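You operate a simulated robot arm through the tools that you are given. There is no shell and no other tool. Be economical: measure what you need, move in short steps, check, and stop when the job is done.

Carry out the task below with a simulated robot arm. There is one attempt and no reset: what you move stays moved.

## Task
Thin the paint on the left plate at N23 with 2 more drops of water under High light.
Fine: dial to High first and that half off at the end; water from the dish beside the three jars by the teal-banded dropper; work it in with the teal-banded muller; put both back; the box's other half stays lit, its plate untouched.

The check looks at the end state, three seconds after you hand in, the way a careful person would. Anything else that was tipped, shoved, dropped, spilled or broken makes it a failure.

## Robot
A 7-joint arm with a two-finger parallel gripper, fixed in place. Base frame: the origin is at the foot of the arm, x ahead of it, y to its left, z up; the work surface is at about z = 0.95. Lengths are in m, angles in rad, forces in N, time in s.
With the tool pointing down near the work surface it reaches from about 0.22 to 0.68 m from the base axis. Its first joint turns from -1.152 to 1.152 rad. Payload 2.4 kg.
The TCP is the grasp point between the finger pads, 0.03 m short of the fingertips. In the tool frame z runs along the fingers and y along their closing line. Largest opening 0.094 m; finger width 0.028, thickness 0.01; the body of the gripper, 0.05 by 0.096 m, starts 0.055 m behind the TCP.
Orientation is told as [roll, pitch, yaw] about the base's x, y, z axes, in that order, counted from this pose: with the fingers straight down and closing along the base's y, the tool's x points along the base's -x, its y along +y and its z along -z.

## Interface
- The arm moves only by the tool play_rows. Its argument "increments" is a list of rows, each a list of 7 numbers: the turn, a rotation vector about the tool's x, y, z in rad, then the shift along the tool's x, y, z in cm, then the closure, from 0 (fully open) to 1 (shut). In form: [[ax, ay, az, tx, ty, tz, hand], ...]. A call has 1 to 20 rows; each row is the pose to reach, as a shift and turn from the pose commanded when the call began, along the tool's axes at that moment. A row lasts 0.2 s, in which the tool goes at most 0.05 m and 0.15 rad; a call with a longer step from one row to the next is refused whole, and so is a gripper value outside its range. Where a pose cannot be reached the arm comes as near as it can. A force on the tool above 80 N (or 10 N above the force at the start of the call, whichever is more), or a blocked arm, ends the call early, and 0.2 s more pass. The fingers move at their own pace (about 0.153 m/s each) and stop on an object; they squeeze with about 22 N. The grip force told is the motor's: it shows also when the fingers shut on nothing. Time passes only in rows, and 0.2 s behind the last, so rows that repeat a pose let the fingers close. The reply holds the time, the measured pose of the TCP, the force on the tool along the base axes, the opening and the grip force, in the units named above and with some noise, with the torque about the TCP (base axes, N m) and any sound that the robot's microphone picked up, and new pictures: "show" is both (left out), scene, wrist or none.
- Cameras (640 x 400 px; columns grow to the right, rows downward): "scene" is fixed at [0.0353, 0.4734, 1.4407]; the picture's right is [-0.76, -0.64, 0.00], its down [-0.39, 0.46, -0.80] and it looks along [0.52, -0.61, -0.60] (base axes); focal length 277 px, centre (320, 200). "wrist" rides on the gripper at [0.076, 0.014, -0.102] in the tool frame; the picture's right is [-0.18, 0.98, 0.00], its down [-0.75, -0.14, -0.64] and it looks along [-0.63, -0.12, 0.77] (tool axes); focal length 243 px, centre (320, 200). There is no depth. A picture from a camera that has moved, and an enlarged one, comes with that camera's place and axes in the base frame and with its lens.
- close_up(camera, box): a new picture of the part [left, top, right, bottom] of that camera's present view, enlarged. No time passes.
- job_done(): hands the job in; it is judged then, once.

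Go step by step. Nothing tells you positions but the pictures and the camera data: compare them with the known pose of the tool, close in by small moves and look again before you grip or let go. The budget is 120 turns and 200 pictures, counting those below and the enlarged ones. Unless the task says otherwise, let go and move clear before handing in, and close with one line.

The tools are called after "Call:" by a JSON object that holds its "name" and its "arguments". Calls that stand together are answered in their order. play_rows: Moves the arm, as the interface text tells. Its arguments: {"type":"object","properties":{"increments":{"type":"array","items":{"type":"array","items":{"type":"number"}}},"show":{"type":"string","enum":["both","scene","wrist","none"]}},"required":["increments"]} The other tools are called the same way: close_up (camera, box) takes an enlarged picture of a part of a camera's view; job_done () hands the job in.

At the start:

```text
time_s: 0.0
position: [0.326, 0.0053, 1.2696]
ee_rot: [0.0, 0.0, -0.001]
ft_force: [-0.2, 0.7, 0.3]
ft_torque: [0.03, -0.04, -0.02]
grip_width: 0.0941
gripper_force: 0.1
```

scene: 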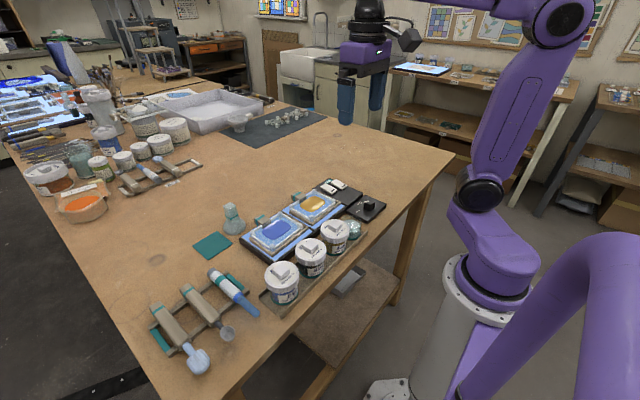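
wrist: 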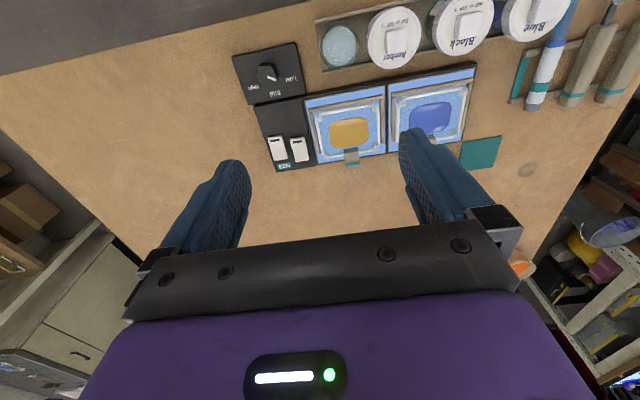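

I see a light box with two plates, a dial and two switches, three jars, a dish, and racks with droppers and mullers. I'll look closer before moving.

Call:
{"name": "close_up", "arguments": {"camera": "scene", "box": [220, 170, 400, 290]}}

Call:
{"name": "close_up", "arguments": {"camera": "scene", "box": [130, 220, 310, 390]}}

Call:
{"name": "close_up", "arguments": {"camera": "wrist", "box": [220, 0, 500, 180]}}

Call:
{"name": "close_up", "arguments": {"camera": "scene", "box": [10, 80, 330, 280]}}

```text
3.33 times, centred on (310, 230) of scene
camera zoom: at [0.0353, 0.4734, 1.4407], right [-0.76, -0.64, 0.0], down [-0.39, 0.46, -0.8], along [0.52, -0.61, -0.6], focal length 923 px, centre (353, 100)
```

zoom: 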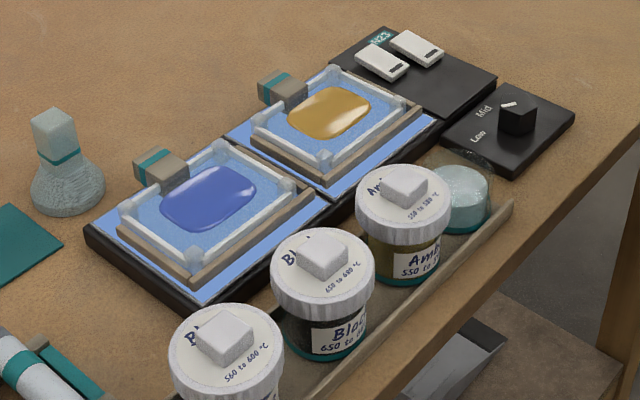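

```text
2.35 times, centred on (220, 305) of scene
camera zoom: at [0.0353, 0.4734, 1.4407], right [-0.76, -0.64, 0.0], down [-0.39, 0.46, -0.8], along [0.52, -0.61, -0.6], focal length 652 px, centre (555, -47)
```

zoom: 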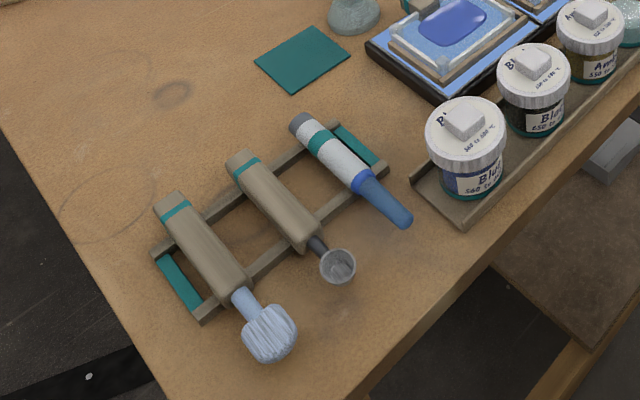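

```text
2.22 times, centred on (360, 90) of wrist
camera zoom: at [0.2494, 0.0182, 1.3735], right [0.18, 0.98, 0.0], down [0.75, -0.14, 0.64], along [0.63, -0.12, -0.77], focal length 539 px, centre (231, 444)
```

zoom: 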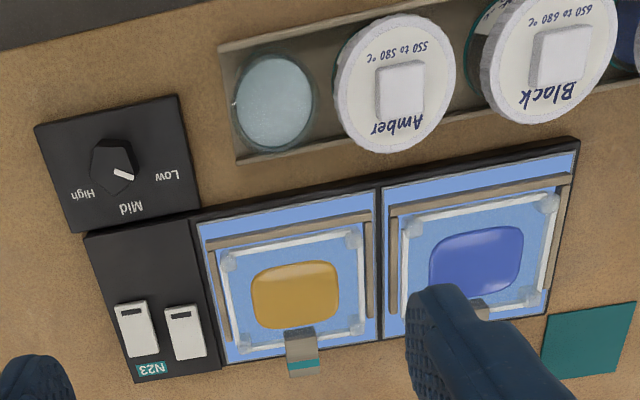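

```text
2.00 times, centred on (170, 180) of scene
camera zoom: at [0.0353, 0.4734, 1.4407], right [-0.76, -0.64, 0.0], down [-0.39, 0.46, -0.8], along [0.52, -0.61, -0.6], focal length 554 px, centre (620, 240)
```

zoom: 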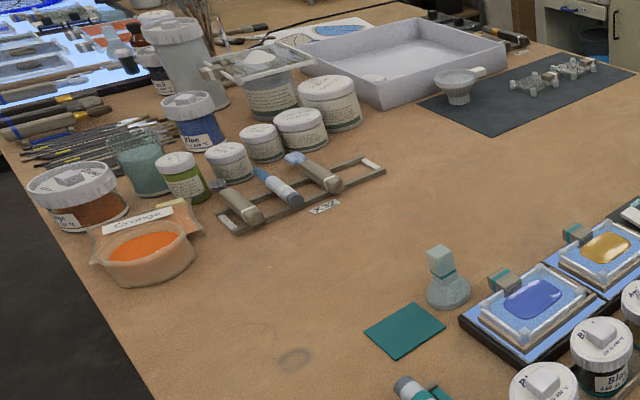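

I take the dial at about (0.32, -0.07), switches at (0.45, -0.10) and (0.455, -0.06), blue (left) plate at (0.43, 0.166), water dish at (0.306, 0.035), and dropper lying along x at y≈0.33. I'll move above the dial for a better look.

Call:
{"name": "play_rows", "arguments": {"increments": [[0, 0, 0, 0.1, -2, 3.8, 0], [0, 0, 0, 0.2, -4, 7.6, 0], [0, 0, 0, 0.3, -6, 11.4, 0], [0, 0, 0, 0.4, -7.9, 15, 0], [0, 0, 0, 0.4, -7.9, 15, 0]], "show": "wrist"}}

Call:
{"name": "close_up", "arguments": {"camera": "wrist", "box": [220, 80, 460, 230]}}

```text
time_s: 1.2
position: [0.3204, -0.0749, 1.1208]
ee_rot: [0.0, 0.0, 0.0]
ft_force: [-0.2, 0.7, -0.4]
ft_torque: [-0.01, -0.01, -0.02]
grip_width: 0.0939
gripper_force: 0.0
camera wrist: at [0.2444, -0.0611, 1.2246], right [0.18, 0.98, 0.0], down [0.75, -0.14, 0.64], along [0.63, -0.12, -0.77], focal length 243 px, centre (320, 200)
```

wrist: 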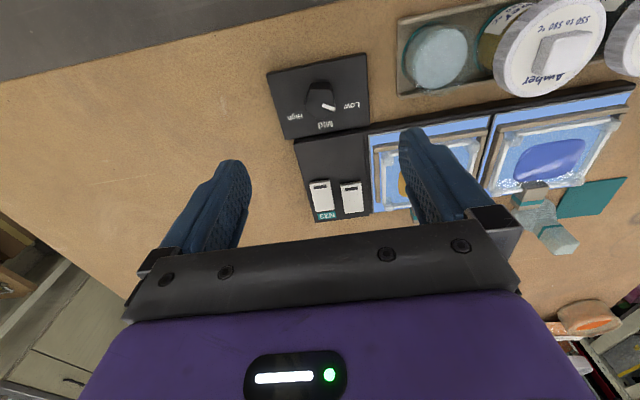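

```text
2.67 times, centred on (340, 155) of wrist
camera zoom: at [0.2444, -0.0611, 1.2246], right [0.18, 0.98, 0.0], down [0.75, -0.14, 0.64], along [0.63, -0.12, -0.77], focal length 647 px, centre (267, 320)
```

zoom: 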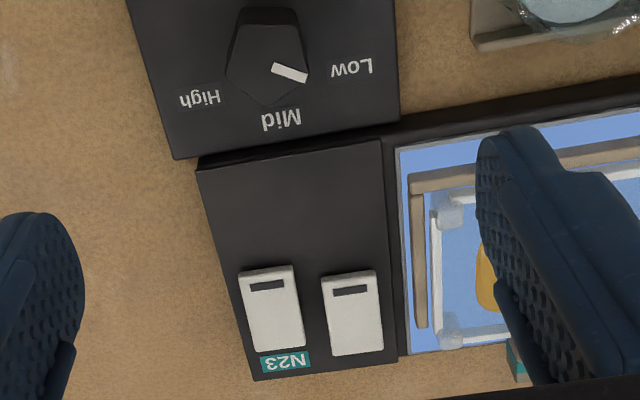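

The dial pointer currently points at Low; High is about 104° clockwise from above. I'll go lower to see the knob's shape.

Call:
{"name": "play_rows", "arguments": {"increments": [[0, 0, 0, 0.3, 0, 3.5, 0], [0, 0, 0, 0.6, -0.1, 7, 0], [0, 0, 0, 0.6, -0.1, 7, 0]], "show": "wrist"}}

Call:
{"name": "close_up", "arguments": {"camera": "wrist", "box": [240, 80, 400, 180]}}

Call:
{"name": "close_up", "arguments": {"camera": "scene", "box": [310, 170, 400, 230]}}

```text
time_s: 2.0
position: [0.3142, -0.0765, 1.0486]
ee_rot: [0.001, 0.0, -0.001]
ft_force: [0.4, -0.5, -0.1]
ft_torque: [0.0, 0.01, 0.01]
grip_width: 0.0939
gripper_force: 0.1
camera wrist: at [0.239, -0.0625, 1.1529], right [0.18, 0.98, 0.0], down [0.75, -0.14, 0.64], along [0.63, -0.12, -0.77], focal length 243 px, centre (320, 200)
```

wrist: 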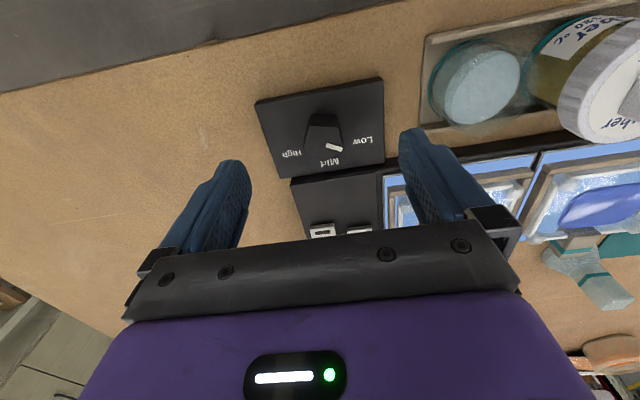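

```text
4.00 times, centred on (320, 130) of wrist
camera zoom: at [0.239, -0.0625, 1.1529], right [0.18, 0.98, 0.0], down [0.75, -0.14, 0.64], along [0.63, -0.12, -0.77], focal length 970 px, centre (320, 480)
```

zoom: 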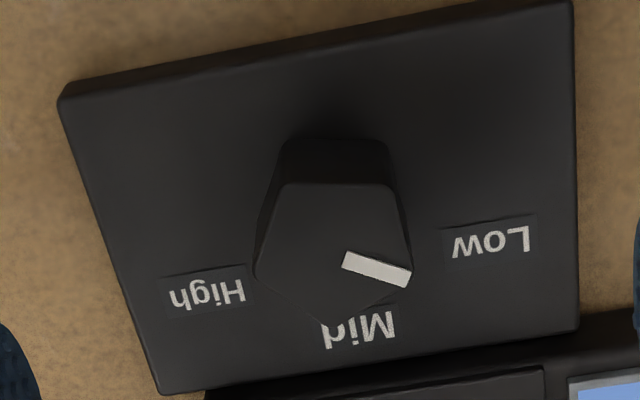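

```text
6.67 times, centred on (355, 200) of scene
camera zoom: at [0.0353, 0.4734, 1.4407], right [-0.76, -0.64, 0.0], down [-0.39, 0.46, -0.8], along [0.52, -0.61, -0.6], focal length 1846 px, centre (87, 200)
```

zoom: 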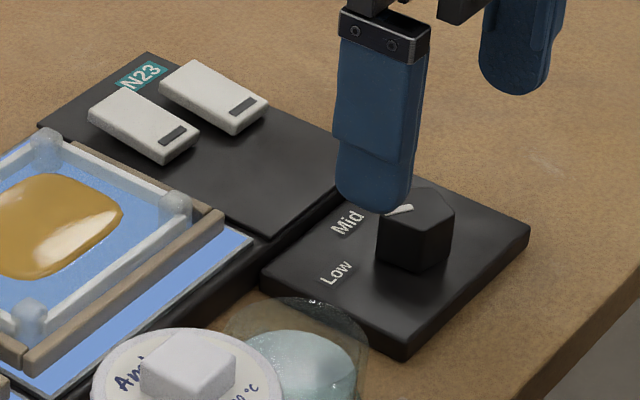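

The knob is a pentagonal prism centred about (0.318, -0.0755), top at z≈0.987, with Low/Mid/High at +60°/0°/-60°. I'll pre-turn the hand by +42° so a face and a vertex align, and descend over it.

Call:
{"name": "play_rows", "arguments": {"increments": [[0, 0, -0.147, -0.1, 0, 0, 0.2], [0, 0, -0.294, -0.2, 0, 0, 0.2], [0, 0, -0.44, -0.4, 0.1, 0, 0.3], [0, 0, -0.587, -0.4, 0.1, 1, 0.3], [0, 0, -0.733, -0.4, 0.1, 2, 0.3], [0, 0, -0.733, -0.4, 0.1, 3.5, 0.3], [0, 0, -0.733, -0.4, 0.1, 4.8, 0.3], [0, 0, -0.733, -0.4, 0.1, 4.8, 0.3]]}}

Call:
{"name": "close_up", "arguments": {"camera": "scene", "box": [310, 150, 400, 240]}}

```text
time_s: 3.8
position: [0.3196, -0.0753, 1.0036]
ee_rot: [0.0, 0.0, 0.731]
ft_force: [0.0, 0.1, -0.2]
ft_torque: [0.0, -0.01, -0.02]
grip_width: 0.0659
gripper_force: 0.1
camera wrist: at [0.2535, -0.1154, 1.1053], right [-0.52, 0.85, 0.0], down [0.65, 0.4, 0.64], along [0.55, 0.33, -0.77], focal length 243 px, centre (320, 200)
```

scene: 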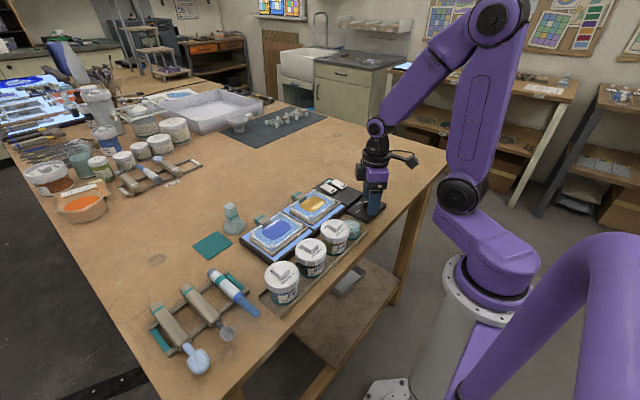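
wrist: 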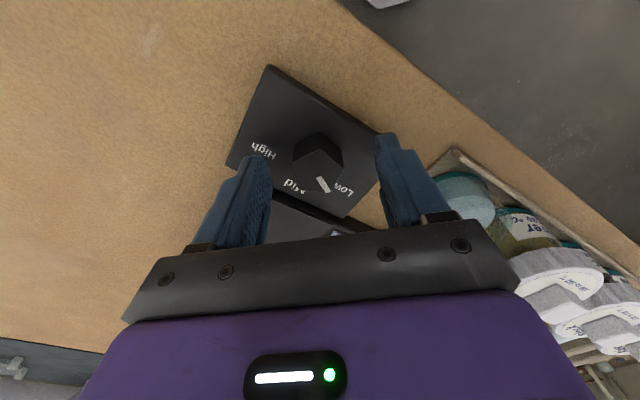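

```text
4.44 times, centred on (355, 195) of scene
camera zoom: at [0.0353, 0.4734, 1.4407], right [-0.76, -0.64, 0.0], down [-0.39, 0.46, -0.8], along [0.52, -0.61, -0.6], focal length 1231 px, centre (164, 222)
```

zoom: 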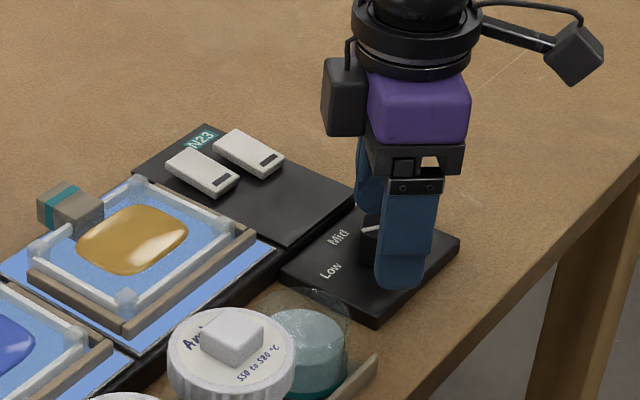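

The knob sits between the fingers with clearance. Closing on it.

Call:
{"name": "play_rows", "arguments": {"increments": [[0, 0, 0, 0, 0, 0.2, 0.6], [0, 0, 0, 0, 0, 0.3, 1], [0, 0, 0, 0, 0, 0.3, 1]], "show": "wrist"}}

Call:
{"name": "close_up", "arguments": {"camera": "wrist", "box": [220, 80, 420, 230]}}

```text
time_s: 4.6
position: [0.3204, -0.0742, 0.9992]
ee_rot: [-0.004, -0.002, 0.732]
ft_force: [-3.0, -12.6, 37.1]
ft_torque: [-0.17, 0.2, -0.05]
grip_width: 0.0298
gripper_force: 44.7
camera wrist: at [0.2535, -0.1159, 1.103], right [-0.52, 0.85, 0.0], down [0.65, 0.4, 0.64], along [0.55, 0.33, -0.76], focal length 243 px, centre (320, 200)
```

wrist: 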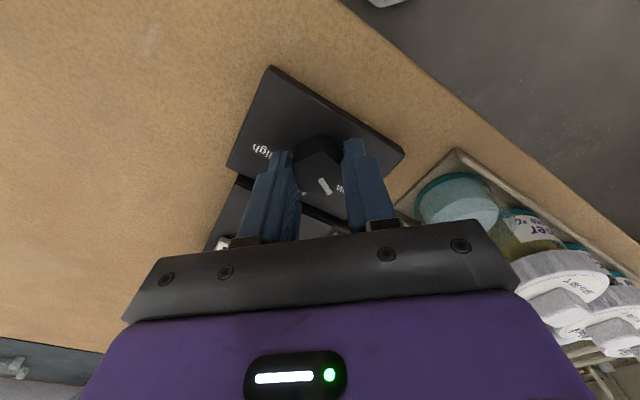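

```text
2.67 times, centred on (320, 155) of wrist
camera zoom: at [0.2535, -0.1159, 1.103], right [-0.52, 0.85, 0.0], down [0.65, 0.4, 0.64], along [0.55, 0.33, -0.76], focal length 647 px, centre (320, 320)
```

zoom: 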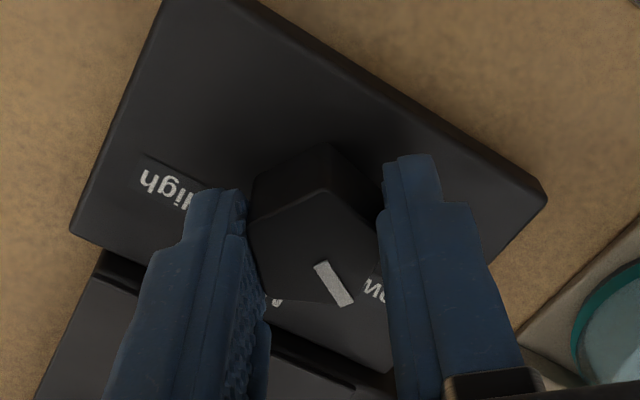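

Gripped, but the tips press on the panel; I'll lift 3 mm and turn the knob clockwise by ~120°.

Call:
{"name": "play_rows", "arguments": {"increments": [[0, 0, 0, 0, 0, -0.3, 1], [0, 0, 0.14, 0, 0, -0.3, 1], [0, 0, 0.28, 0, 0, -0.3, 1], [0, 0, 0.42, 0, 0, -0.3, 1], [0, 0, 0.56, 0, 0, -0.3, 1], [0, 0, 0.7, 0, 0, -0.3, 1], [0, 0, 0.84, 0, 0, -0.3, 1], [0, 0, 0.98, 0, 0, -0.3, 1], [0, 0, 1.05, 0, 0, -0.3, 1]], "show": "wrist"}}

Call:
{"name": "close_up", "arguments": {"camera": "wrist", "box": [220, 80, 420, 230]}}

```text
time_s: 6.6
position: [0.3194, -0.0735, 1.0025]
ee_rot: [0.002, 0.001, -0.319]
ft_force: [18.1, 31.2, -26.3]
ft_torque: [0.69, 0.0, 0.11]
grip_width: 0.0298
gripper_force: 45.1
camera wrist: at [0.2527, -0.0364, 1.1053], right [0.48, 0.88, 0.0], down [0.67, -0.37, 0.64], along [0.56, -0.31, -0.77], focal length 243 px, centre (320, 200)
```

wrist: 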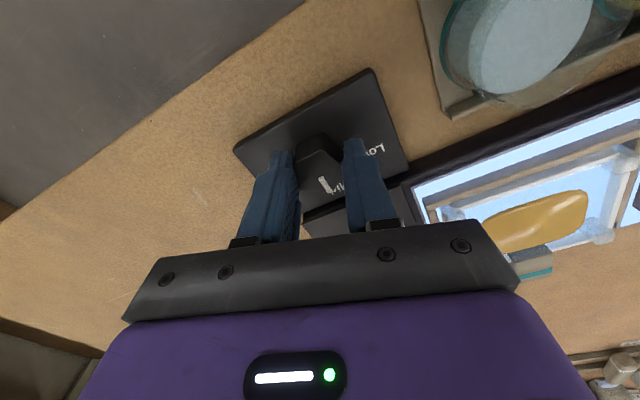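

```text
2.67 times, centred on (320, 155) of wrist
camera zoom: at [0.2527, -0.0364, 1.1053], right [0.48, 0.88, 0.0], down [0.67, -0.37, 0.64], along [0.56, -0.31, -0.77], focal length 647 px, centre (320, 320)
```

zoom: 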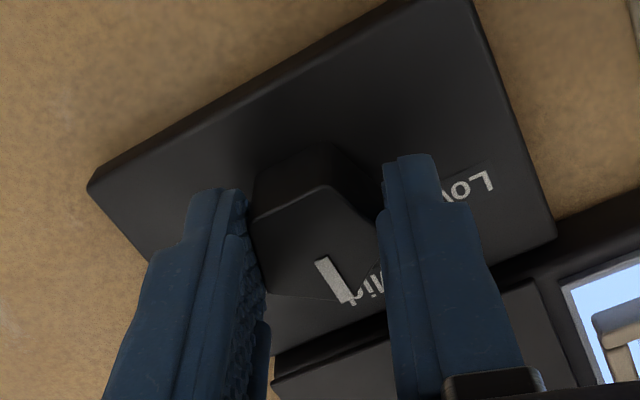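

The knob turns with the hand and points at Mid. Continuing 60° more, easing side loads.

Call:
{"name": "play_rows", "arguments": {"increments": [[0, 0, 0, -0.03, 0.22, 0.1, 1], [0, 0, 0.14, -0.03, 0.22, 0.1, 1], [0, 0, 0.28, -0.03, 0.22, 0.1, 1], [0, 0, 0.42, -0.03, 0.22, 0.1, 1], [0, 0, 0.56, -0.03, 0.22, 0.1, 1], [0, 0, 0.7, -0.03, 0.22, 0.1, 1], [0, 0, 0.84, -0.03, 0.22, 0.1, 1], [0, 0, 0.98, -0.03, 0.22, 0.1, 1], [0, 0, 1.05, -0.03, 0.22, 0.1, 1]], "show": "wrist"}}

Call:
{"name": "close_up", "arguments": {"camera": "wrist", "box": [220, 80, 420, 230]}}

```text
time_s: 8.6
position: [0.3228, -0.0729, 1.0022]
ee_rot: [0.005, -0.005, -1.369]
ft_force: [20.8, 16.7, 3.7]
ft_torque: [-0.63, -0.45, 0.1]
grip_width: 0.0299
gripper_force: 45.1
camera wrist: at [0.3211, 0.0046, 1.1049], right [1.0, 0.02, 0.01], down [0.01, -0.77, 0.64], along [0.02, -0.64, -0.77], focal length 243 px, centre (320, 200)
```

wrist: 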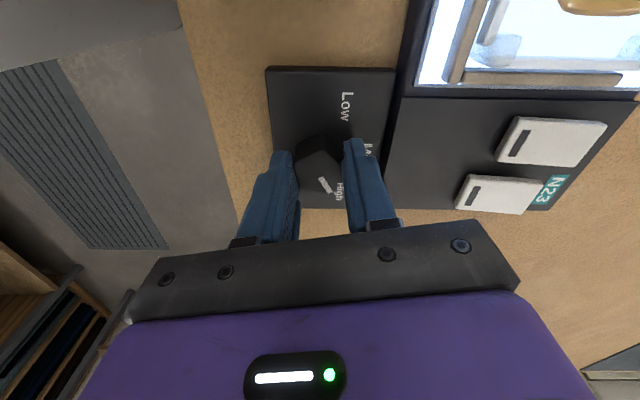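

```text
2.67 times, centred on (320, 155) of wrist
camera zoom: at [0.3211, 0.0046, 1.1049], right [1.0, 0.02, 0.01], down [0.01, -0.77, 0.64], along [0.02, -0.64, -0.77], focal length 647 px, centre (320, 320)
```

zoom: 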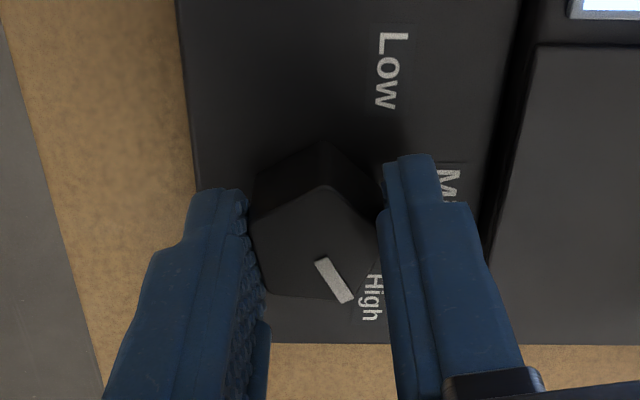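

The light has brightened and the pointer is at High. Releasing, lifting and turning the hand back.

Call:
{"name": "play_rows", "arguments": {"increments": [[0, 0, 0, 0, 0, 0, 0.4], [0, 0, 0, 0, 0, 0, 0.3], [0, 0, 0, 0, 0, -4, 0.3], [0, 0, -0.147, 0, 0, -8, 0.3], [0, 0, -0.294, 0, 0, -12, 0], [0, 0, -0.441, 0, 0, -16, 0], [0, 0, -0.588, 0, 0, -16, 0], [0, 0, -0.735, 0, 0, -16, 0], [0, 0, -0.882, 0, 0, -16, 0], [0, 0, -1.029, 0, 0, -16, 0], [0, 0, -1.176, 0, 0, -16, 0], [0, 0, -1.323, 0, 0, -16, 0], [0, 0, -1.369, 0, 0, -16, 0]]}}

Call:
{"name": "close_up", "arguments": {"camera": "wrist", "box": [240, 50, 480, 200]}}

```text
time_s: 11.4
position: [0.3201, -0.0723, 1.1614]
ee_rot: [0.001, -0.001, 0.003]
ft_force: [0.7, -0.1, 0.4]
ft_torque: [0.0, 0.01, -0.02]
grip_width: 0.0937
gripper_force: 0.1
camera wrist: at [0.2441, -0.0592, 1.2649], right [0.18, 0.98, 0.0], down [0.75, -0.14, 0.64], along [0.63, -0.12, -0.77], focal length 243 px, centre (320, 200)
```

scene: 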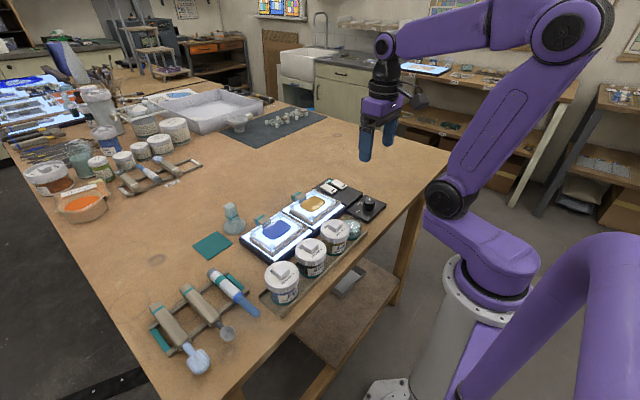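
wrist: 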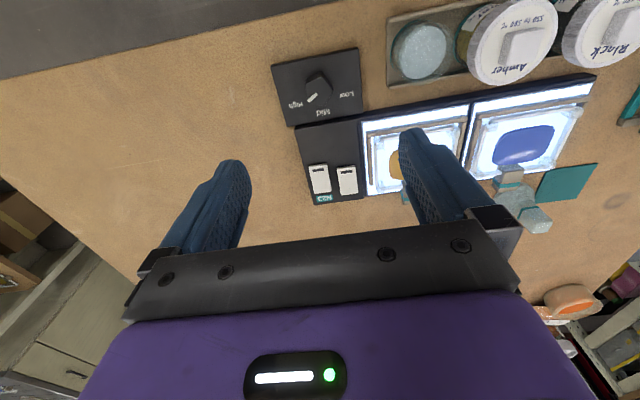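

```text
2.67 times, centred on (360, 125) of wrist
camera zoom: at [0.2441, -0.0592, 1.2649], right [0.18, 0.98, 0.0], down [0.75, -0.14, 0.64], along [0.63, -0.12, -0.77], focal length 647 px, centre (213, 400)
```

zoom: 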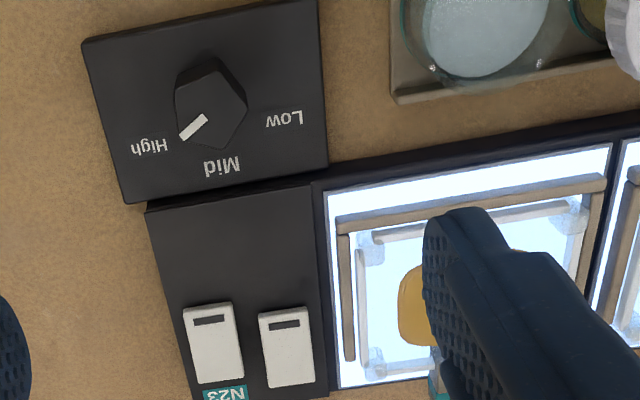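

Dial is at High. Now moving over to the dropper rack to inspect it.

Call:
{"name": "play_rows", "arguments": {"increments": [[0, 0, 0, -0.5, 4.5, 0, 0], [0, 0, 0, -1, 9, 0, 0], [0, 0, 0, -1.5, 13.5, 0, 0], [0, 0, 0, -2, 18, 0, 0], [0, 0, 0, -2.5, 22.5, 0, 0], [0, 0, 0, -3, 27, 0, 0], [0, 0, 0, -3.5, 31.5, 0, 0], [0, 0, 0, -4, 36, 0, 0], [0, 0, 0, -4, 40, 0, 0], [0, 0, 0, -4, 40, 0, 0]]}}

Call:
{"name": "close_up", "arguments": {"camera": "wrist", "box": [230, 40, 470, 190]}}

```text
time_s: 13.6
position: [0.3596, 0.3267, 1.1623]
ee_rot: [0.001, -0.001, 0.002]
ft_force: [-0.6, 0.1, -0.2]
ft_torque: [-0.01, -0.03, -0.02]
grip_width: 0.0939
gripper_force: 0.0
camera wrist: at [0.2845, 0.341, 1.2649], right [0.18, 0.98, 0.0], down [0.75, -0.14, 0.64], along [0.63, -0.12, -0.77], focal length 243 px, centre (320, 200)
```

scene: 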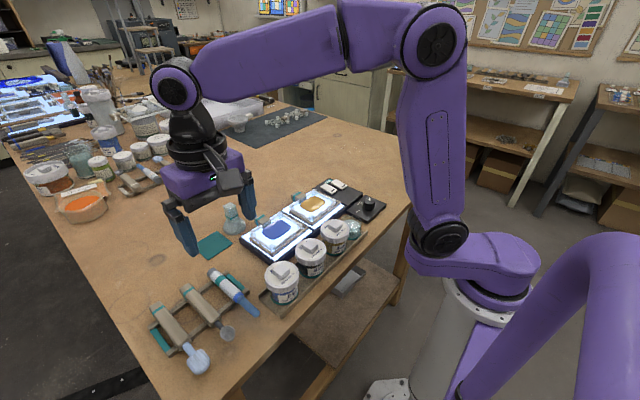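
wrist: 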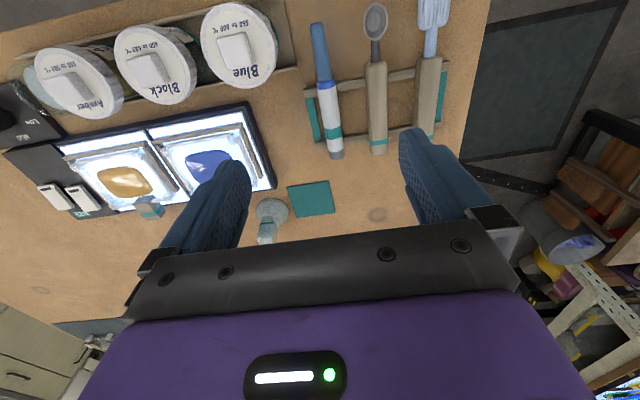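

```text
2.67 times, centred on (350, 115) of wrist
camera zoom: at [0.2845, 0.341, 1.2649], right [0.18, 0.98, 0.0], down [0.75, -0.14, 0.64], along [0.63, -0.12, -0.77], focal length 647 px, centre (240, 427)
```

zoom: 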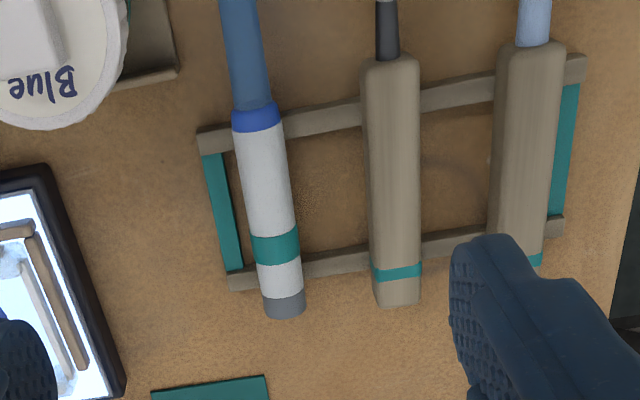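

The dropper has a blue nozzle pointing at the base and a grey end away; axis at y≈0.333, body between rails around x≈0.39. Descending above it with partly opened fingers.

Call:
{"name": "play_rows", "arguments": {"increments": [[0, 0, 0, -1.2, 0.3, 4.5, 0.3], [0, 0, 0, -2.4, 0.6, 9, 0.42], [0, 0, 0, -3.2, 0.63, 12.2, 0.42], [0, 0, 0, -3.2, 0.63, 12.2, 0.42]]}}

Call:
{"name": "close_up", "arguments": {"camera": "scene", "box": [130, 230, 310, 350]}}

Call:
{"name": "close_up", "arguments": {"camera": "wrist", "box": [220, 80, 420, 230]}}

```text
time_s: 14.6
position: [0.3898, 0.3337, 1.0397]
ee_rot: [-0.002, 0.002, 0.002]
ft_force: [-0.9, -0.7, -1.0]
ft_torque: [-0.01, 0.02, 0.03]
grip_width: 0.0547
gripper_force: 0.1
camera wrist: at [0.3139, 0.3482, 1.1422], right [0.18, 0.98, 0.0], down [0.75, -0.14, 0.64], along [0.63, -0.12, -0.77], focal length 243 px, centre (320, 200)
```

scene: 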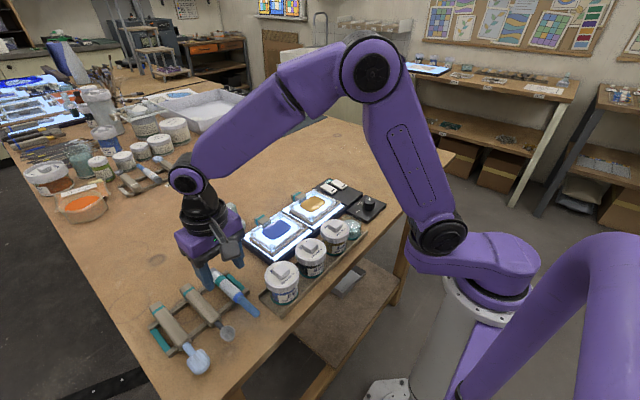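
wrist: 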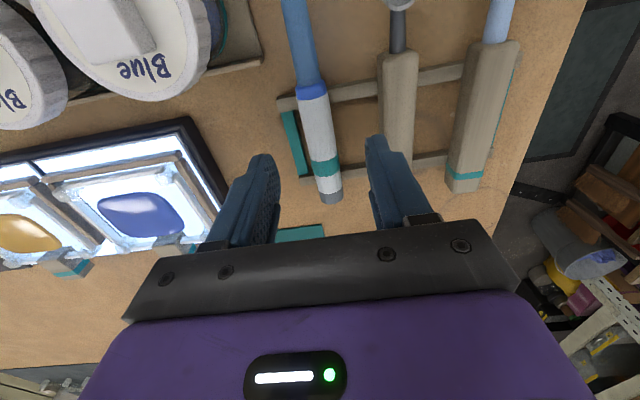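

```text
3.33 times, centred on (220, 290) of scene
camera zoom: at [0.0353, 0.4734, 1.4407], right [-0.76, -0.64, 0.0], down [-0.39, 0.46, -0.8], along [0.52, -0.61, -0.6], focal length 923 px, centre (653, -100)
```

zoom: 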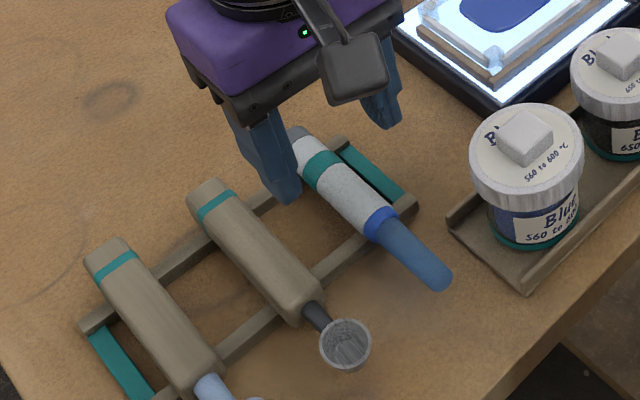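

```text
2.67 times, centred on (320, 155) of wrist
camera zoom: at [0.3139, 0.3482, 1.1422], right [0.18, 0.98, 0.0], down [0.75, -0.14, 0.64], along [0.63, -0.12, -0.77], focal length 647 px, centre (320, 320)
```

zoom: 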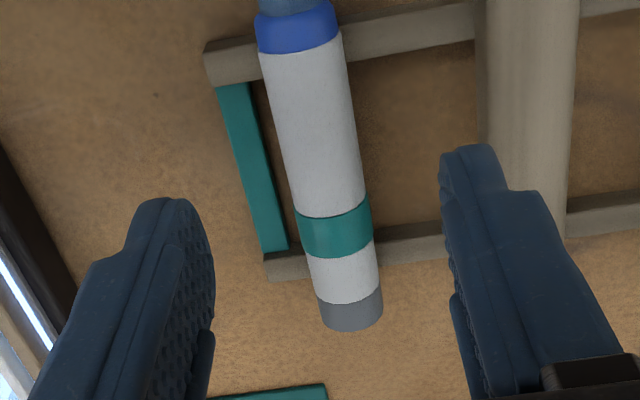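

Dropper is centred between the fingers; rails at x≈0.368 and 0.432, so I'll go down at x≈0.398 and stop just above rail height.

Call:
{"name": "play_rows", "arguments": {"increments": [[0, 0, 0, -0.8, -0.05, 1.5, 0.42], [0, 0, 0, -0.8, -0.05, 3, 0.42], [0, 0, 0, -0.8, -0.05, 4, 0.42], [0, 0, 0, -0.8, -0.05, 4, 0.42]]}}

Call:
{"name": "close_up", "arguments": {"camera": "scene", "box": [160, 230, 280, 330]}}

Call:
{"name": "close_up", "arguments": {"camera": "wrist", "box": [220, 80, 420, 230]}}

```text
time_s: 15.6
position: [0.3992, 0.3344, 0.998]
ee_rot: [0.0, 0.0, 0.001]
ft_force: [-0.2, 1.0, 0.0]
ft_torque: [0.02, 0.01, 0.02]
grip_width: 0.0546
gripper_force: 0.1
camera wrist: at [0.3233, 0.3478, 1.101], right [0.18, 0.98, 0.0], down [0.75, -0.14, 0.64], along [0.63, -0.12, -0.77], focal length 243 px, centre (320, 200)
```

scene: 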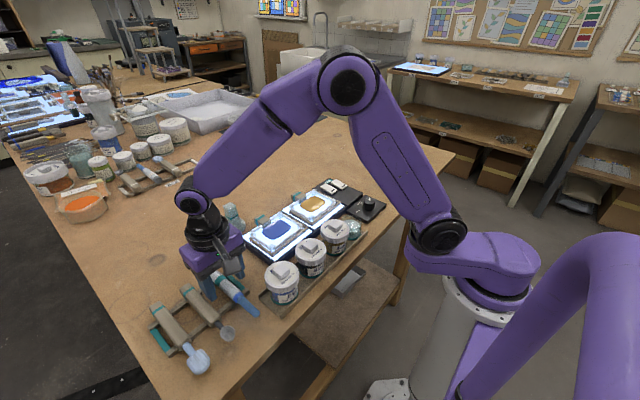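
wrist: 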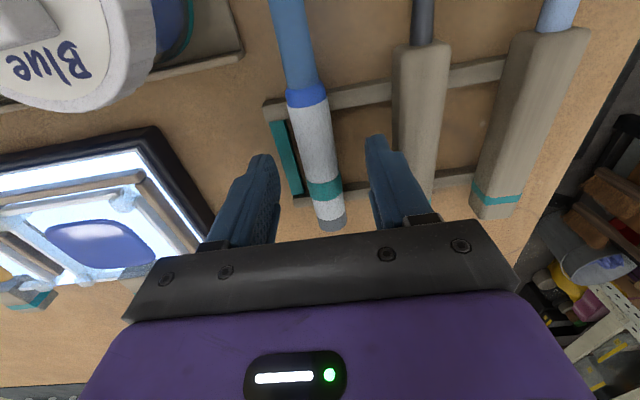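

```text
4.00 times, centred on (220, 280) of scene
camera zoom: at [0.0353, 0.4734, 1.4407], right [-0.76, -0.64, 0.0], down [-0.39, 0.46, -0.8], along [0.52, -0.61, -0.6], focal length 1108 px, centre (720, -120)
```

zoom: 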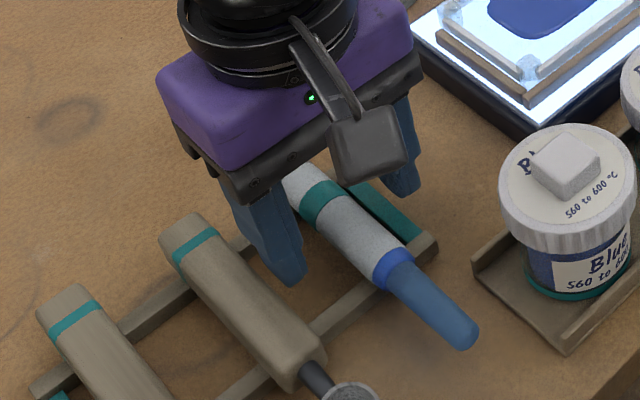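

```text
2.67 times, centred on (320, 155) of wrist
camera zoom: at [0.3233, 0.3478, 1.101], right [0.18, 0.98, 0.0], down [0.75, -0.14, 0.64], along [0.63, -0.12, -0.77], focal length 647 px, centre (320, 320)
```

zoom: 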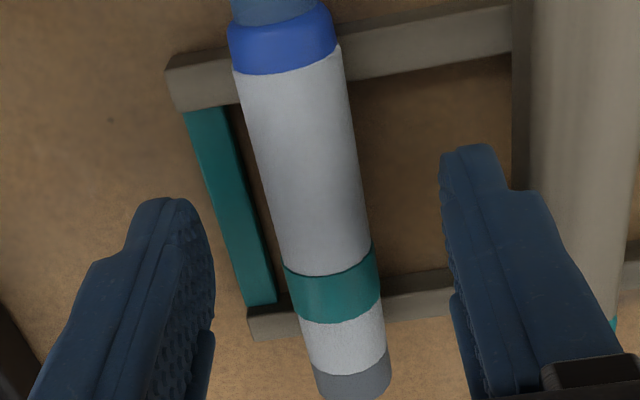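

Aligned. Lowering 3 mm and closing on the body.

Call:
{"name": "play_rows", "arguments": {"increments": [[0, 0, 0, 0, 0, 0.3, 0.42], [0, 0, 0, 0, 0, 0.3, 0.6], [0, 0, 0, 0, 0, 0.3, 0.72], [0, 0, 0, 0, 0, 0.3, 0.78], [0, 0, 0, 0, 0, 0.3, 0.78]]}}

Call:
{"name": "close_up", "arguments": {"camera": "wrist", "box": [220, 80, 420, 230]}}

```text
time_s: 16.8
position: [0.3978, 0.3342, 0.9962]
ee_rot: [0.001, 0.0, 0.002]
ft_force: [0.2, 0.1, 0.2]
ft_torque: [-0.03, -0.05, -0.01]
grip_width: 0.0217
gripper_force: 0.7
camera wrist: at [0.3234, 0.348, 1.0988], right [0.18, 0.98, 0.0], down [0.75, -0.14, 0.64], along [0.63, -0.12, -0.77], focal length 243 px, centre (320, 200)
```

scene: 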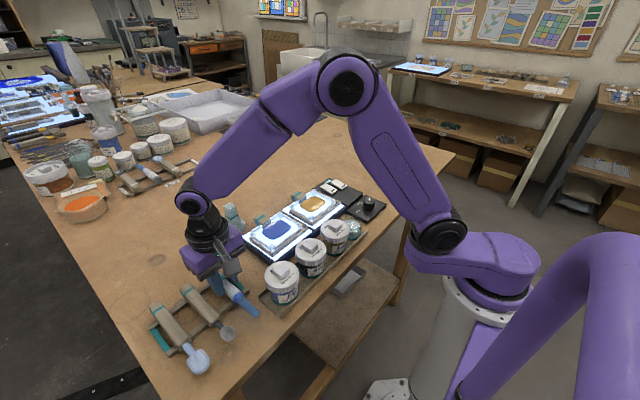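
wrist: 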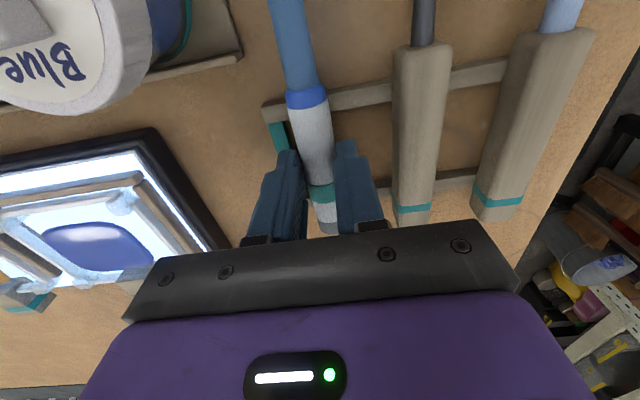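

```text
2.67 times, centred on (320, 155) of wrist
camera zoom: at [0.3234, 0.348, 1.0988], right [0.18, 0.98, 0.0], down [0.75, -0.14, 0.64], along [0.63, -0.12, -0.77], focal length 647 px, centre (320, 320)
```

zoom: 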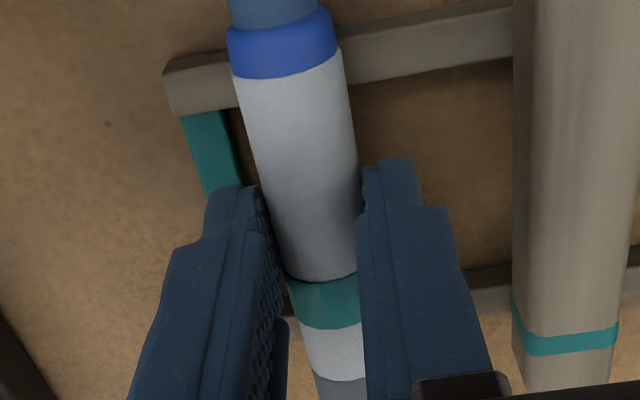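

Fingers are about to touch; closing in small steps to see whether the body is rigid.

Call:
{"name": "play_rows", "arguments": {"increments": [[0, 0, 0, 0, 0, 0, 0.82], [0, 0, 0, 0, 0, 0, 0.82], [0, 0, 0, 0, 0, 0, 0.82]], "show": "none"}}

Call:
{"name": "play_rows", "arguments": {"increments": [[0, 0, 0, 0, 0, 0, 0.88], [0, 0, 0, 0, 0, 0, 0.88], [0, 0, 0, 0, 0, 0, 0.88]], "show": "none"}}

```text
time_s: 17.6
position: [0.3981, 0.3329, 0.9955]
ee_rot: [-0.001, 0.0, 0.002]
ft_force: [-0.4, 1.2, 0.6]
ft_torque: [0.02, -0.01, 0.0]
grip_width: 0.0211
gripper_force: 22.3
```

```text
time_s: 18.4
position: [0.3996, 0.3342, 0.9957]
ee_rot: [0.001, -0.002, 0.001]
ft_force: [-0.1, 0.2, 0.1]
ft_torque: [-0.01, 0.03, 0.01]
grip_width: 0.0212
gripper_force: 21.7
```

The body is rigid at 21 mm. Lifting straight up, then tilting the nozzle downward by ~0.8 rad and looking.

Call:
{"name": "play_rows", "arguments": {"increments": [[0, 0, 0, 0, 0, -2, 0.88], [0, 0, 0, 0, 0, -5, 0.88], [0, 0, 0, 0, 0, -9, 0.88], [0, 0, 0, 0, 0, -13, 0.88], [0, 0, 0, 0, 0, -17, 0.88], [0, -0.14, 0, 0, 0, -17, 0.88], [0, -0.28, 0, 0, 0, -17, 0.88], [0, -0.42, 0, 0, 0, -17, 0.88], [0, -0.56, 0, 0, 0, -17, 0.88], [0, -0.7, 0, 0, 0, -17, 0.88], [0, -0.82, 0, 0, 0, -17, 0.88], [0, -0.82, 0, 0, 0, -17, 0.88]]}}

Call:
{"name": "close_up", "arguments": {"camera": "scene", "box": [120, 130, 340, 280]}}

```text
time_s: 21.0
position: [0.3995, 0.3347, 1.1666]
ee_rot: [0.001, -0.821, 0.003]
ft_force: [0.9, 0.1, 0.1]
ft_torque: [0.04, -0.03, 0.02]
grip_width: 0.0114
gripper_force: 0.1
camera wrist: at [0.2731, 0.347, 1.1814], right [0.12, 0.98, 0.14], down [0.04, -0.14, 0.99], along [0.99, -0.12, -0.06], focal length 243 px, centre (320, 200)
```

scene: 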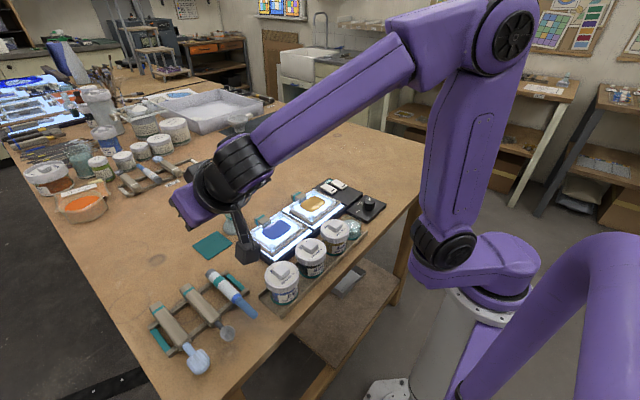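
wrist: 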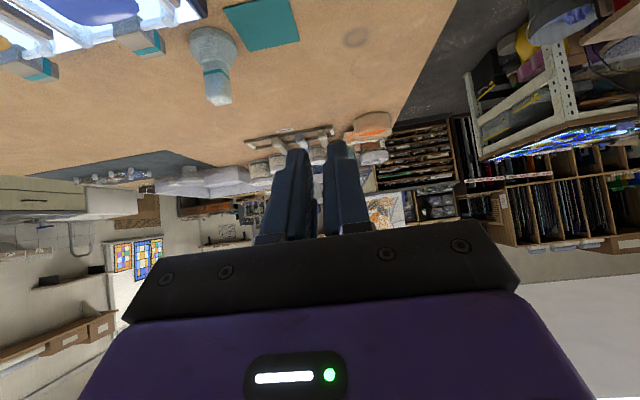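

```text
2.67 times, centred on (230, 205) of scene
camera zoom: at [0.0353, 0.4734, 1.4407], right [-0.76, -0.64, 0.0], down [-0.39, 0.46, -0.8], along [0.52, -0.61, -0.6], focal length 738 px, centre (560, 187)
```

zoom: 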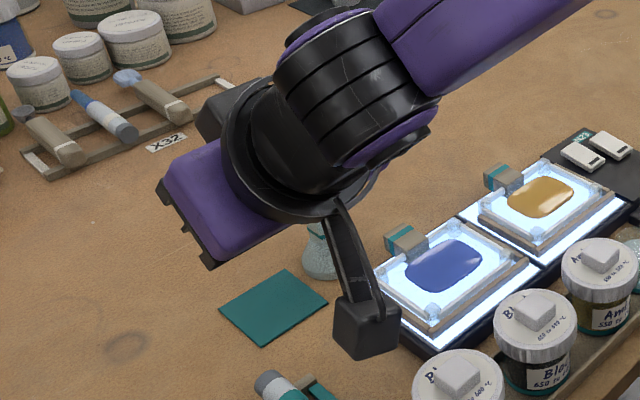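

The grip slipped: the dropper stayed in the rack because I held it too high. Returning above the rack to look again.

Call:
{"name": "play_rows", "arguments": {"increments": [[0, 0.14, 0, 0, 0, 0, 0.5], [0, 0.28, 0, 0, 0, 0, 0.42], [0, 0.42, 0, 0, 0, 0, 0.42], [0, 0.56, 0, 0, 0, 0, 0.42], [0, 0.7, 0, 0, 0, 0, 0.42], [0, 0.821, 0, 0, 0, 0, 0.42], [0, 0.821, 0, 0, 0, 0, 0.42]], "show": "wrist"}}

Call:
{"name": "close_up", "arguments": {"camera": "scene", "box": [180, 250, 290, 330]}}

Call:
{"name": "close_up", "arguments": {"camera": "wrist", "box": [250, 30, 410, 150]}}

```text
time_s: 22.6
position: [0.3998, 0.3324, 1.1673]
ee_rot: [0.0, 0.004, 0.001]
ft_force: [-0.6, -0.4, 0.2]
ft_torque: [0.0, 0.07, 0.0]
grip_width: 0.0546
gripper_force: 0.1
camera wrist: at [0.324, 0.3467, 1.27], right [0.18, 0.98, 0.0], down [0.76, -0.14, 0.64], along [0.63, -0.12, -0.77], focal length 243 px, centre (320, 200)
```

wrist: 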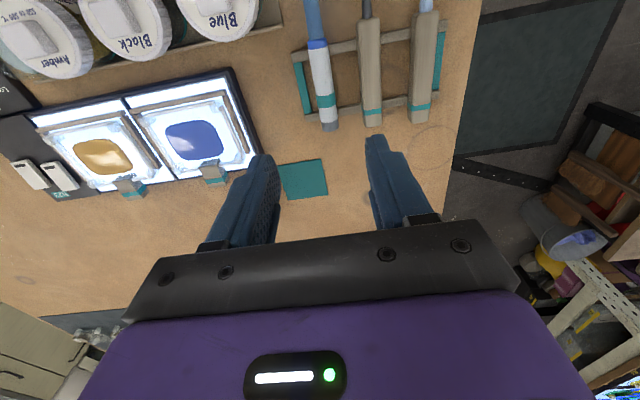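

```text
5.00 times, centred on (235, 290) of scene
camera zoom: at [0.0353, 0.4734, 1.4407], right [-0.76, -0.64, 0.0], down [-0.39, 0.46, -0.8], along [0.52, -0.61, -0.6], focal length 1385 px, centre (745, -250)
```

zoom: 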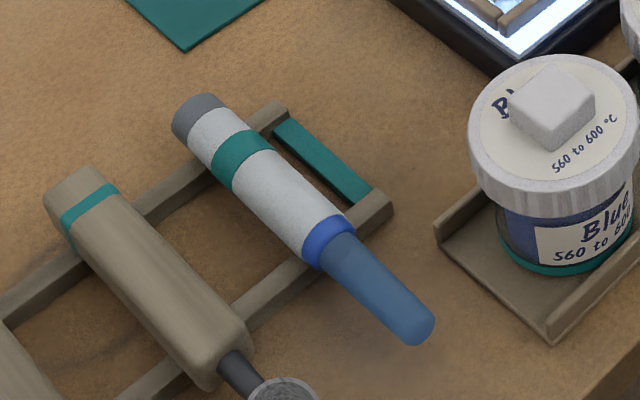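

```text
3.33 times, centred on (330, 90) of wrist
camera zoom: at [0.324, 0.3467, 1.27], right [0.18, 0.98, 0.0], down [0.76, -0.14, 0.64], along [0.63, -0.12, -0.77], focal length 809 px, centre (287, 567)
```

zoom: 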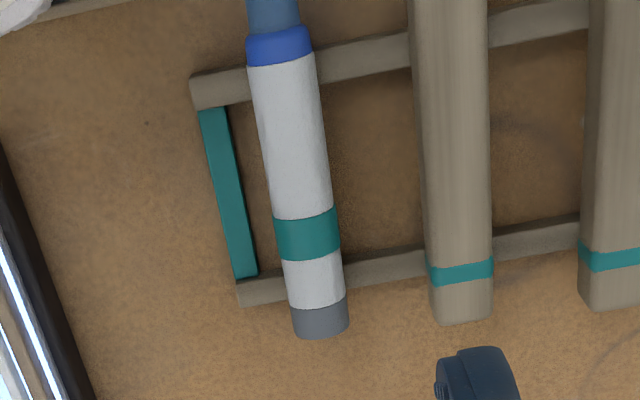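

The dropper is unmoved, about 23.5 mm thick, so its axis is near z≈0.965. I'll go down lower this time (TCP ≈0.986) with force watching for the teal bar.

Call:
{"name": "play_rows", "arguments": {"increments": [[0, 0, 0, 0, 0.06, 5, 0.55], [0, 0, 0, 0, 0.06, 10, 0.6], [0, 0, 0, 0, 0.06, 14, 0.6], [0, 0, 0, 0, 0.06, 16, 0.6], [0, 0, 0, 0, 0.06, 17, 0.6], [0, 0, 0, 0, 0.06, 17.5, 0.6], [0, 0, 0, 0, 0.06, 17.8, 0.6], [0, 0, 0, 0, 0.06, 18.1, 0.6], [0, 0, 0, 0, 0.06, 18.1, 0.6]], "show": "scene"}}

Call:
{"name": "close_up", "arguments": {"camera": "wrist", "box": [220, 80, 420, 230]}}

Call:
{"name": "close_up", "arguments": {"camera": "scene", "box": [180, 250, 290, 330]}}

```text
time_s: 24.6
position: [0.3991, 0.3346, 0.9855]
ee_rot: [0.0, 0.003, 0.002]
ft_force: [-1.0, 0.4, -0.2]
ft_torque: [-0.04, 0.0, 0.03]
grip_width: 0.0377
gripper_force: 0.0
```

scene: 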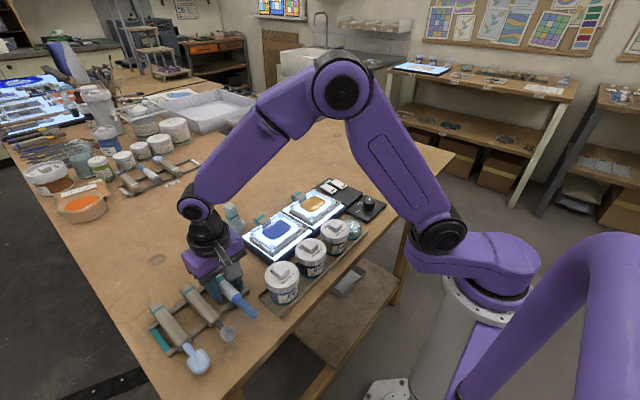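

```text
2.67 times, centred on (320, 155) of wrist
camera zoom: at [0.3233, 0.3481, 1.0885], right [0.18, 0.98, 0.0], down [0.75, -0.14, 0.64], along [0.63, -0.12, -0.77], focal length 647 px, centre (320, 320)
```

zoom: 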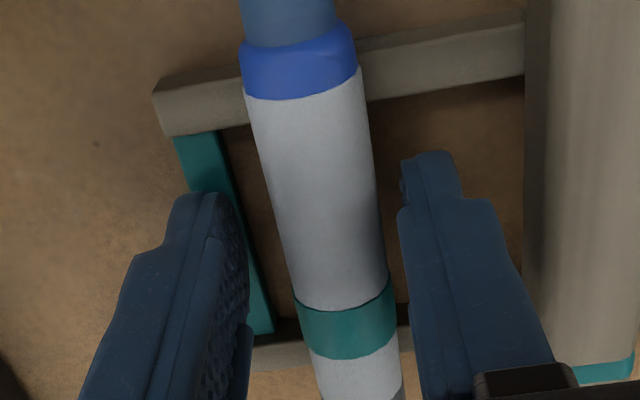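

```text
5.00 times, centred on (235, 290) of scene
camera zoom: at [0.0353, 0.4734, 1.4407], right [-0.76, -0.64, 0.0], down [-0.39, 0.46, -0.8], along [0.52, -0.61, -0.6], focal length 1385 px, centre (745, -250)
```

zoom: 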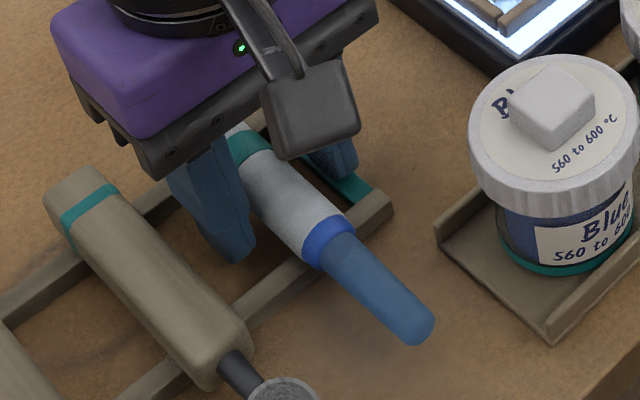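

No contact. Closing at this depth.

Call:
{"name": "play_rows", "arguments": {"increments": [[0, 0, 0, 0, 0, 0.2, 0.6], [0, 0, 0, 0, 0, 0.2, 0.72], [0, 0, 0, 0, 0, 0.2, 0.82], [0, 0, 0, 0, 0, 0.2, 0.88], [0, 0, 0, 0, 0, 0.2, 0.88]], "show": "none"}}

Call:
{"name": "play_rows", "arguments": {"increments": [[0, 0, 0, 0, 0, -0.7, 0.88], [0, 0, 0, 0, 0, -1.5, 0.88], [0, 0, 0, 0, 0, -2.5, 0.88], [0, 0, 0, 0, 0, -4, 0.88], [0, 0, 0, 0, 0, -4, 0.88]]}}

```text
time_s: 25.8
position: [0.3989, 0.3349, 0.9843]
ee_rot: [-0.001, 0.0, 0.001]
ft_force: [-0.7, 0.1, 2.0]
ft_torque: [0.0, -0.04, -0.02]
grip_width: 0.0261
gripper_force: 22.0
```

```text
time_s: 27.0
position: [0.3991, 0.3334, 1.0234]
ee_rot: [0.002, 0.002, 0.0]
ft_force: [-0.2, -0.1, -0.9]
ft_torque: [-0.03, 0.02, 0.03]
grip_width: 0.0258
gripper_force: 22.1
camera wrist: at [0.3236, 0.3473, 1.1255], right [0.18, 0.98, 0.0], down [0.75, -0.14, 0.64], along [0.63, -0.12, -0.77], focal length 243 px, centre (320, 200)
```

scene: 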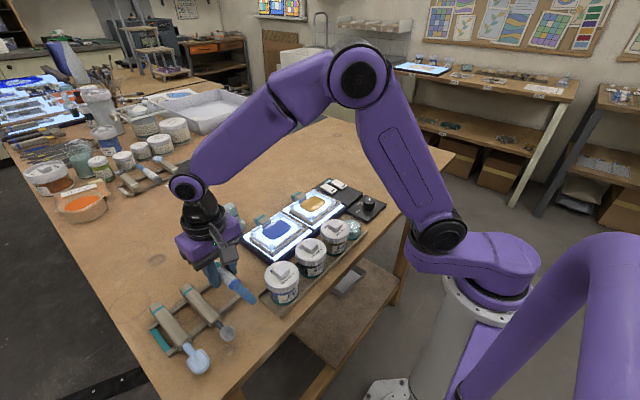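
wrist: 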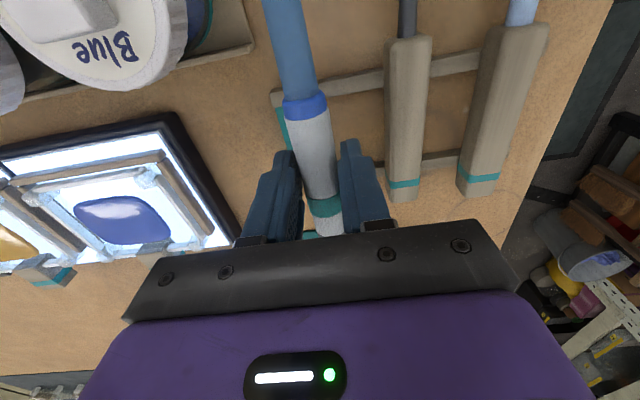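

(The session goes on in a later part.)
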